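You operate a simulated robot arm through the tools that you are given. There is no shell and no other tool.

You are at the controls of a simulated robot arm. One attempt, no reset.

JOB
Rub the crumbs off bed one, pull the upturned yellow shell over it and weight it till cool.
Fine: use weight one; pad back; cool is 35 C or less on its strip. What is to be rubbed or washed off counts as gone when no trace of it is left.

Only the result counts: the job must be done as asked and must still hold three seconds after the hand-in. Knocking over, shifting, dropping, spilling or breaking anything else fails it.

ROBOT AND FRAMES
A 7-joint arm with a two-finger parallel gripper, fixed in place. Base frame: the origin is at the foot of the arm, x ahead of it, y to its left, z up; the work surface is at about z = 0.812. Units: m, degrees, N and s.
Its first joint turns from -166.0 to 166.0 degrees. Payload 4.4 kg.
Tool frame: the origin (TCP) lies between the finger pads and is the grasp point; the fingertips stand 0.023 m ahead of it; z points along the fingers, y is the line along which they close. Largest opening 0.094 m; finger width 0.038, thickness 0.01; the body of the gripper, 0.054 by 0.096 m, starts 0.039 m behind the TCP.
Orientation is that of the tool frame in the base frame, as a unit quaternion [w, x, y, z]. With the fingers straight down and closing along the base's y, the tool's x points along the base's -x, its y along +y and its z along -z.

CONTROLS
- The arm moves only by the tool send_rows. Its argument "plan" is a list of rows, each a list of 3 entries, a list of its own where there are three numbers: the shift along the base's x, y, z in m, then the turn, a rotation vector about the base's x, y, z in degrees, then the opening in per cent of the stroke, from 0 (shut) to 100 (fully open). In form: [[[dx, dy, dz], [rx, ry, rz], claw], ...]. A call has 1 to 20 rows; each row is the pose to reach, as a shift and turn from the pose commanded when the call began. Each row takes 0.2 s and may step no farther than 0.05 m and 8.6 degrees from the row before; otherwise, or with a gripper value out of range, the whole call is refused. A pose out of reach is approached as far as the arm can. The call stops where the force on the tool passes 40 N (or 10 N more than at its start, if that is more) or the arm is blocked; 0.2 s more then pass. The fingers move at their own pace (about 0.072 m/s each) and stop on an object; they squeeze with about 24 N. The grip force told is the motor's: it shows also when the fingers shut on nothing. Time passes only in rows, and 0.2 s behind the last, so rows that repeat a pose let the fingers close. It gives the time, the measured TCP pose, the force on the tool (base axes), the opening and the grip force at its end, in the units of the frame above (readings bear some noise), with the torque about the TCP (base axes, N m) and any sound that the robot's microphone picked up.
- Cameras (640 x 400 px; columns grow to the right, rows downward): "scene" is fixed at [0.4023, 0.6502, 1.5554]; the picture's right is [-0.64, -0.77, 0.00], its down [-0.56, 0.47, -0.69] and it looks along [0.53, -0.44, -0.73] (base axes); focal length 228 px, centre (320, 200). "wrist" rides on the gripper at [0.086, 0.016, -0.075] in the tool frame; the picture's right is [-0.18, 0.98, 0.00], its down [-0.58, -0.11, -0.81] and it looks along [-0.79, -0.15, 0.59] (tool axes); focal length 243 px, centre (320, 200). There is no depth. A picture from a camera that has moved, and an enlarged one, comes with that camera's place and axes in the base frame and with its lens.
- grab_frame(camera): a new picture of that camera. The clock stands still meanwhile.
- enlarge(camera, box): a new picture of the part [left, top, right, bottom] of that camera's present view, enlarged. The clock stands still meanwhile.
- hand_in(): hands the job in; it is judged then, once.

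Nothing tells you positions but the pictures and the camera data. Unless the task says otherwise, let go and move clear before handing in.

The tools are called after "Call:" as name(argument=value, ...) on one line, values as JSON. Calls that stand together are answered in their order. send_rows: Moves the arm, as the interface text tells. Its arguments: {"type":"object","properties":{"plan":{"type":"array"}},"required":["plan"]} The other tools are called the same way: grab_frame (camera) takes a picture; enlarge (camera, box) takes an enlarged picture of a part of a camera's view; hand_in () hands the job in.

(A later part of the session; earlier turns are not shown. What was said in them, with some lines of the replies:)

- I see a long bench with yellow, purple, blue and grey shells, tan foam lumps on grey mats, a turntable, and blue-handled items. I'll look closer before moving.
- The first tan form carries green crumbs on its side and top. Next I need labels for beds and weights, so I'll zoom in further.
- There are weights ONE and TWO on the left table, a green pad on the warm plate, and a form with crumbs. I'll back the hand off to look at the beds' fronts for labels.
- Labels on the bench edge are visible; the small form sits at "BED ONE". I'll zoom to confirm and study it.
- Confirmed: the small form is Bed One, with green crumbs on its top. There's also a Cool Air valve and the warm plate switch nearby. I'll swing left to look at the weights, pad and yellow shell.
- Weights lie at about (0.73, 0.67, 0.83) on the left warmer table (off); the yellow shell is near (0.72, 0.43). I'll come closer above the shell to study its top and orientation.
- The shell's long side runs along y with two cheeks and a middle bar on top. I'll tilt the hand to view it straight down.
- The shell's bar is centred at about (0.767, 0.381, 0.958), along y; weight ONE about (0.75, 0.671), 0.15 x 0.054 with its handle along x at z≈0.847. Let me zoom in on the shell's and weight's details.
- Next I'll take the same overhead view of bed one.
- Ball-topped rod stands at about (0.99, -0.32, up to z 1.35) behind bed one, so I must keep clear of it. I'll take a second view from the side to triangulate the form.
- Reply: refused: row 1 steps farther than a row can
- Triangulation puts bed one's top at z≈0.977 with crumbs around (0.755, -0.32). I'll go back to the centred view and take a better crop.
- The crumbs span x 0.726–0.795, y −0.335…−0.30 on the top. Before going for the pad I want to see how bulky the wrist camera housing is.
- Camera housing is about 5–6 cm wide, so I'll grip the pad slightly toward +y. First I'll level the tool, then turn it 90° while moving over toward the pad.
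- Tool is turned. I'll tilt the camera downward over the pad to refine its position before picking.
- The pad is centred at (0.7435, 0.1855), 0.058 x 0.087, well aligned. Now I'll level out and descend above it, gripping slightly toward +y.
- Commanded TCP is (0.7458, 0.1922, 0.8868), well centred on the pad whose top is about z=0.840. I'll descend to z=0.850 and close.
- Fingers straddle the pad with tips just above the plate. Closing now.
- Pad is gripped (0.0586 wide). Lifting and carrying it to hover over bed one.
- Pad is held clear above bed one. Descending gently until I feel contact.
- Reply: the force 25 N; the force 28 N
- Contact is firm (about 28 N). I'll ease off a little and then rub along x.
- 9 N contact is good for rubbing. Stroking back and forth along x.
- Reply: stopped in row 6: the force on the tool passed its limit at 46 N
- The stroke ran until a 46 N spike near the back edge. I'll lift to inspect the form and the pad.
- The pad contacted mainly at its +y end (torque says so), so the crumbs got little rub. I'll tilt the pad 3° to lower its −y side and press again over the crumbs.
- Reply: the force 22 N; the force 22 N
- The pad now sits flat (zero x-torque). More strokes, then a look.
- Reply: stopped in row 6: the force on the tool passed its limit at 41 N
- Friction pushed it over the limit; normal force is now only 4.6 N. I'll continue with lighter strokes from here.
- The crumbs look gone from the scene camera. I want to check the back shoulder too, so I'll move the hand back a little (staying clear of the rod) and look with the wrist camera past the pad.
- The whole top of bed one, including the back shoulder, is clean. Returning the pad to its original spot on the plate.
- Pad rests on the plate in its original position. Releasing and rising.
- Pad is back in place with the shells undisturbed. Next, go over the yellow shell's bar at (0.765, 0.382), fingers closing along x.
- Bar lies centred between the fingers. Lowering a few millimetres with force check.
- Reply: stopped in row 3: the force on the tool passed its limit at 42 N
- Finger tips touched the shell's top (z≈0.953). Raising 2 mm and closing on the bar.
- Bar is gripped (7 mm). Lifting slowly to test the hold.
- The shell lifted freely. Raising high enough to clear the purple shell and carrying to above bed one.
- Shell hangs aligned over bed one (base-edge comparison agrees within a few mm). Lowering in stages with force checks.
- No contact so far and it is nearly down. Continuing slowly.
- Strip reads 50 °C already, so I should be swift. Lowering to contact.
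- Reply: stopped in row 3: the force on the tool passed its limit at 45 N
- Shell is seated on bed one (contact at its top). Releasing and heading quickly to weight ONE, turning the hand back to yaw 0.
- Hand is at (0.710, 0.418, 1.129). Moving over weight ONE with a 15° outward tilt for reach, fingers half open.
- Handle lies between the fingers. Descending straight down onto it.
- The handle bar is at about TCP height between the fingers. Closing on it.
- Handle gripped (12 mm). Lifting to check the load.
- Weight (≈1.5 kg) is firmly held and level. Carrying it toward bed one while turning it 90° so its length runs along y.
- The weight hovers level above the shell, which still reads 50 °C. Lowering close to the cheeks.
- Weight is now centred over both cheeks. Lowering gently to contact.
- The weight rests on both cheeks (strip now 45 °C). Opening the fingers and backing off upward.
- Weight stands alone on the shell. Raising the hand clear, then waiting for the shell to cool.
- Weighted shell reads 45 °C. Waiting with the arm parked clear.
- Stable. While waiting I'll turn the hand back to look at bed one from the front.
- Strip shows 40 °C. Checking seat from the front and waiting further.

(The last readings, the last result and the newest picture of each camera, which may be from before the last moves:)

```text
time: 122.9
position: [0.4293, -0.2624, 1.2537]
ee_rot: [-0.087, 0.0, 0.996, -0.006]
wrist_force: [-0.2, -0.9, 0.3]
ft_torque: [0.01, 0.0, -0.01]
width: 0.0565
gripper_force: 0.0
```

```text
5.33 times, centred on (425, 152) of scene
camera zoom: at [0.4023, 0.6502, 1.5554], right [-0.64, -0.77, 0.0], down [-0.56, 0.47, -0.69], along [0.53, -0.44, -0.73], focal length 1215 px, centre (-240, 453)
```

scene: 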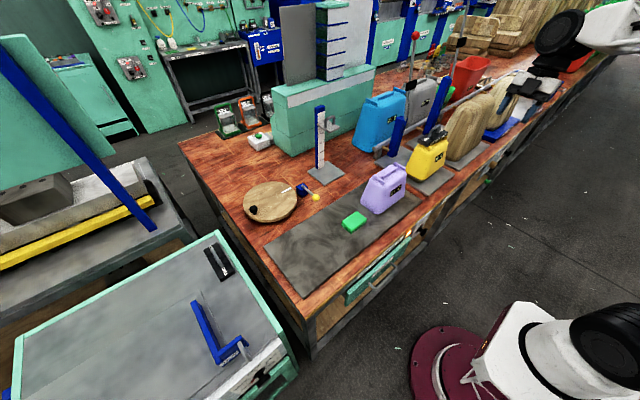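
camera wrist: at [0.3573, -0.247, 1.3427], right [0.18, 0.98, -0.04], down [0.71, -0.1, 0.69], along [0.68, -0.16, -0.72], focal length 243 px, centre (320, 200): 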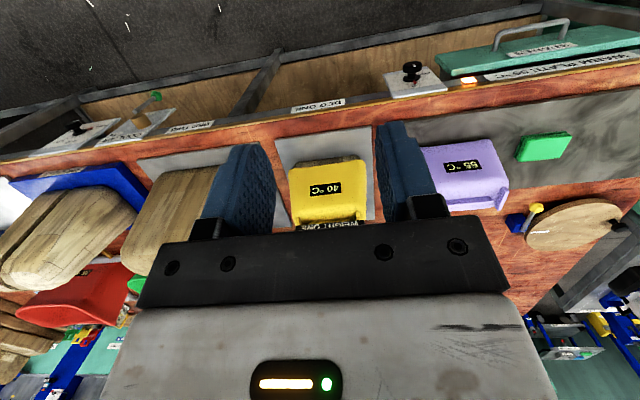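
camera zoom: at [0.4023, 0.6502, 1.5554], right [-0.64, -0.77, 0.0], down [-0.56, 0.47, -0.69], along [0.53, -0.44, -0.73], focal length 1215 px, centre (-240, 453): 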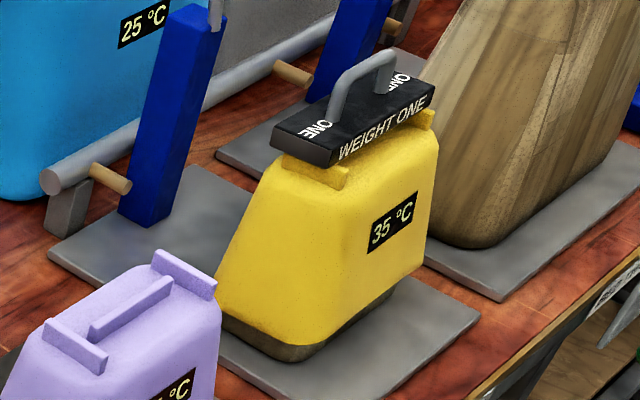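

Strip reads 35 °C. I'll wait a bit longer for margin against rounding, weight staying on.

Call:
send_rows(plan=[[[0, 0, 0], [0, 0, 0], 60], [[0, 0, 0], [0, 0, 0], 60], [[0, 0, 0], [0, 0, 0], 60], [[0, 0, 0], [0, 0, 0], 60], [[0, 0, 0], [0, 0, 0], 60], [[0, 0, 0], [0, 0, 0], 60], [[0, 0, 0], [0, 0, 0], 60], [[0, 0, 0], [0, 0, 0], 60], [[0, 0, 0], [0, 0, 0], 60], [[0, 0, 0], [0, 0, 0], 60], [[0, 0, 0], [0, 0, 0], 60], [[0, 0, 0], [0, 0, 0], 60], [[0, 0, 0], [0, 0, 0], 60], [[0, 0, 0], [0, 0, 0], 60], [[0, 0, 0], [0, 0, 0], 60], [[0, 0, 0], [0, 0, 0], 60], [[0, 0, 0], [0, 0, 0], 60], [[0, 0, 0], [0, 0, 0], 60], [[0, 0, 0], [0, 0, 0], 60], [[0, 0, 0], [0, 0, 0], 60]])

Call:
send_rows(plan=[[[0, 0, 0], [0, 0, 0], 60], [[0, 0, 0], [0, 0, 0], 60], [[0, 0, 0], [0, 0, 0], 60], [[0, 0, 0], [0, 0, 0], 60], [[0, 0, 0], [0, 0, 0], 60], [[0, 0, 0], [0, 0, 0], 60], [[0, 0, 0], [0, 0, 0], 60], [[0, 0, 0], [0, 0, 0], 60], [[0, 0, 0], [0, 0, 0], 60], [[0, 0, 0], [0, 0, 0], 60], [[0, 0, 0], [0, 0, 0], 60], [[0, 0, 0], [0, 0, 0], 60], [[0, 0, 0], [0, 0, 0], 60], [[0, 0, 0], [0, 0, 0], 60], [[0, 0, 0], [0, 0, 0], 60], [[0, 0, 0], [0, 0, 0], 60], [[0, 0, 0], [0, 0, 0], 60], [[0, 0, 0], [0, 0, 0], 60], [[0, 0, 0], [0, 0, 0], 60], [[0, 0, 0], [0, 0, 0], 60]])

Call:
send_rows(plan=[[[0, 0, 0], [0, 0, 0], 60], [[0, 0, 0], [0, 0, 0], 60], [[0, 0, 0], [0, 0, 0], 60], [[0, 0, 0], [0, 0, 0], 60], [[0, 0, 0], [0, 0, 0], 60], [[0, 0, 0], [0, 0, 0], 60], [[0, 0, 0], [0, 0, 0], 60], [[0, 0, 0], [0, 0, 0], 60], [[0, 0, 0], [0, 0, 0], 60], [[0, 0, 0], [0, 0, 0], 60], [[0, 0, 0], [0, 0, 0], 60], [[0, 0, 0], [0, 0, 0], 60], [[0, 0, 0], [0, 0, 0], 60], [[0, 0, 0], [0, 0, 0], 60], [[0, 0, 0], [0, 0, 0], 60], [[0, 0, 0], [0, 0, 0], 60], [[0, 0, 0], [0, 0, 0], 60], [[0, 0, 0], [0, 0, 0], 60], [[0, 0, 0], [0, 0, 0], 60], [[0, 0, 0], [0, 0, 0], 60]])

Call:
send_rows(plan=[[[0, 0, 0], [0, 0, 0], 60], [[0, 0, 0], [0, 0, 0], 60], [[0, 0, 0], [0, 0, 0], 60], [[0, 0, 0], [0, 0, 0], 60], [[0, 0, 0], [0, 0, 0], 60], [[0, 0, 0], [0, 0, 0], 60], [[0, 0, 0], [0, 0, 0], 60], [[0, 0, 0], [0, 0, 0], 60], [[0, 0, 0], [0, 0, 0], 60], [[0, 0, 0], [0, 0, 0], 60], [[0, 0, 0], [0, 0, 0], 60], [[0, 0, 0], [0, 0, 0], 60], [[0, 0, 0], [0, 0, 0], 60], [[0, 0, 0], [0, 0, 0], 60], [[0, 0, 0], [0, 0, 0], 60], [[0, 0, 0], [0, 0, 0], 60], [[0, 0, 0], [0, 0, 0], 60], [[0, 0, 0], [0, 0, 0], 60], [[0, 0, 0], [0, 0, 0], 60], [[0, 0, 0], [0, 0, 0], 60]])

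Call:
enlarge(camera="scene", box=[395, 115, 455, 190])

Call:
grab_frame(camera="scene")

```text
time: 127.1
position: [0.4288, -0.2632, 1.2537]
ee_rot: [-0.087, 0.0, 0.996, -0.006]
wrist_force: [0.1, -0.1, 0.7]
ft_torque: [0.03, -0.01, -0.01]
width: 0.0565
gripper_force: 0.2
```

```text
time: 131.3
position: [0.4295, -0.2638, 1.2544]
ee_rot: [-0.087, 0.0, 0.996, -0.007]
wrist_force: [-0.1, -0.1, 0.2]
ft_torque: [0.01, -0.01, -0.03]
width: 0.0565
gripper_force: 0.1
```

```text
time: 135.5
position: [0.4293, -0.2625, 1.2554]
ee_rot: [-0.087, 0.0, 0.996, -0.006]
wrist_force: [-0.5, -0.2, 0.4]
ft_torque: [0.03, 0.0, -0.02]
width: 0.0564
gripper_force: 0.0
```

```text
time: 139.7
position: [0.429, -0.2635, 1.2549]
ee_rot: [-0.087, 0.0, 0.996, -0.006]
wrist_force: [0.3, 0.0, 0.3]
ft_torque: [-0.03, 0.0, -0.01]
width: 0.0564
gripper_force: 0.1
```

```text
5.33 times, centred on (425, 152) of scene
camera zoom: at [0.4023, 0.6502, 1.5554], right [-0.64, -0.77, 0.0], down [-0.56, 0.47, -0.69], along [0.53, -0.44, -0.73], focal length 1215 px, centre (-240, 453)
```

zoom: 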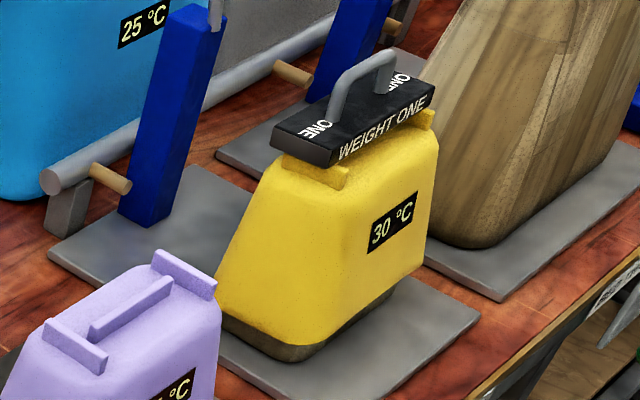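

```text
taken
```

scene: 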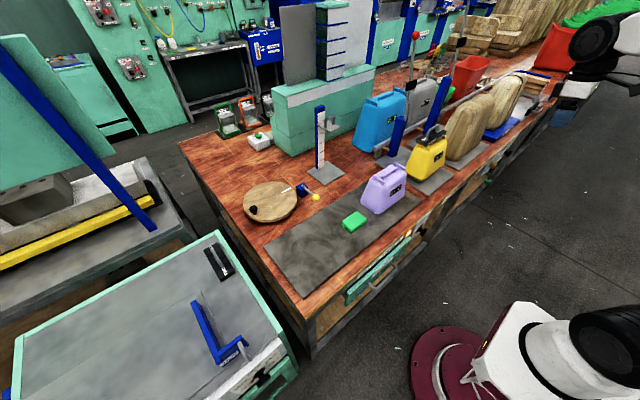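

The shell sits on the clean bed one with weight ONE on top and its strip reads 30 °C. The pad is back, everything else is undisturbed and the hand is clear, so I'm handing in.

Call:
hand_in()

```text
The job is handed in.
```

I rubbed the crumbs off bed one and seated the yellow shell over it. Weight one is on the shell, which had cooled to 30 °C on its strip when I handed in. The hand-in was accepted, but I have no result from the judging yet.

- **Crumbs:** none showed in the scene camera or the close wrist-camera view. That view took in the top and most of the back edge.
- **Shell:** it is resting on the top of bed one. A narrow strip of the form still shows below its rim, because the form is a little taller than the shell.
- **Weight:** it went on when the strip read 45 °C. I left it on, since you didn't ask for it to come off.
- **Pad:** it is back in its original spot on the warm plate, to within a few millimetres.

The last scene picture showed nothing else moved or knocked over, and the hand was clear before I handed in.
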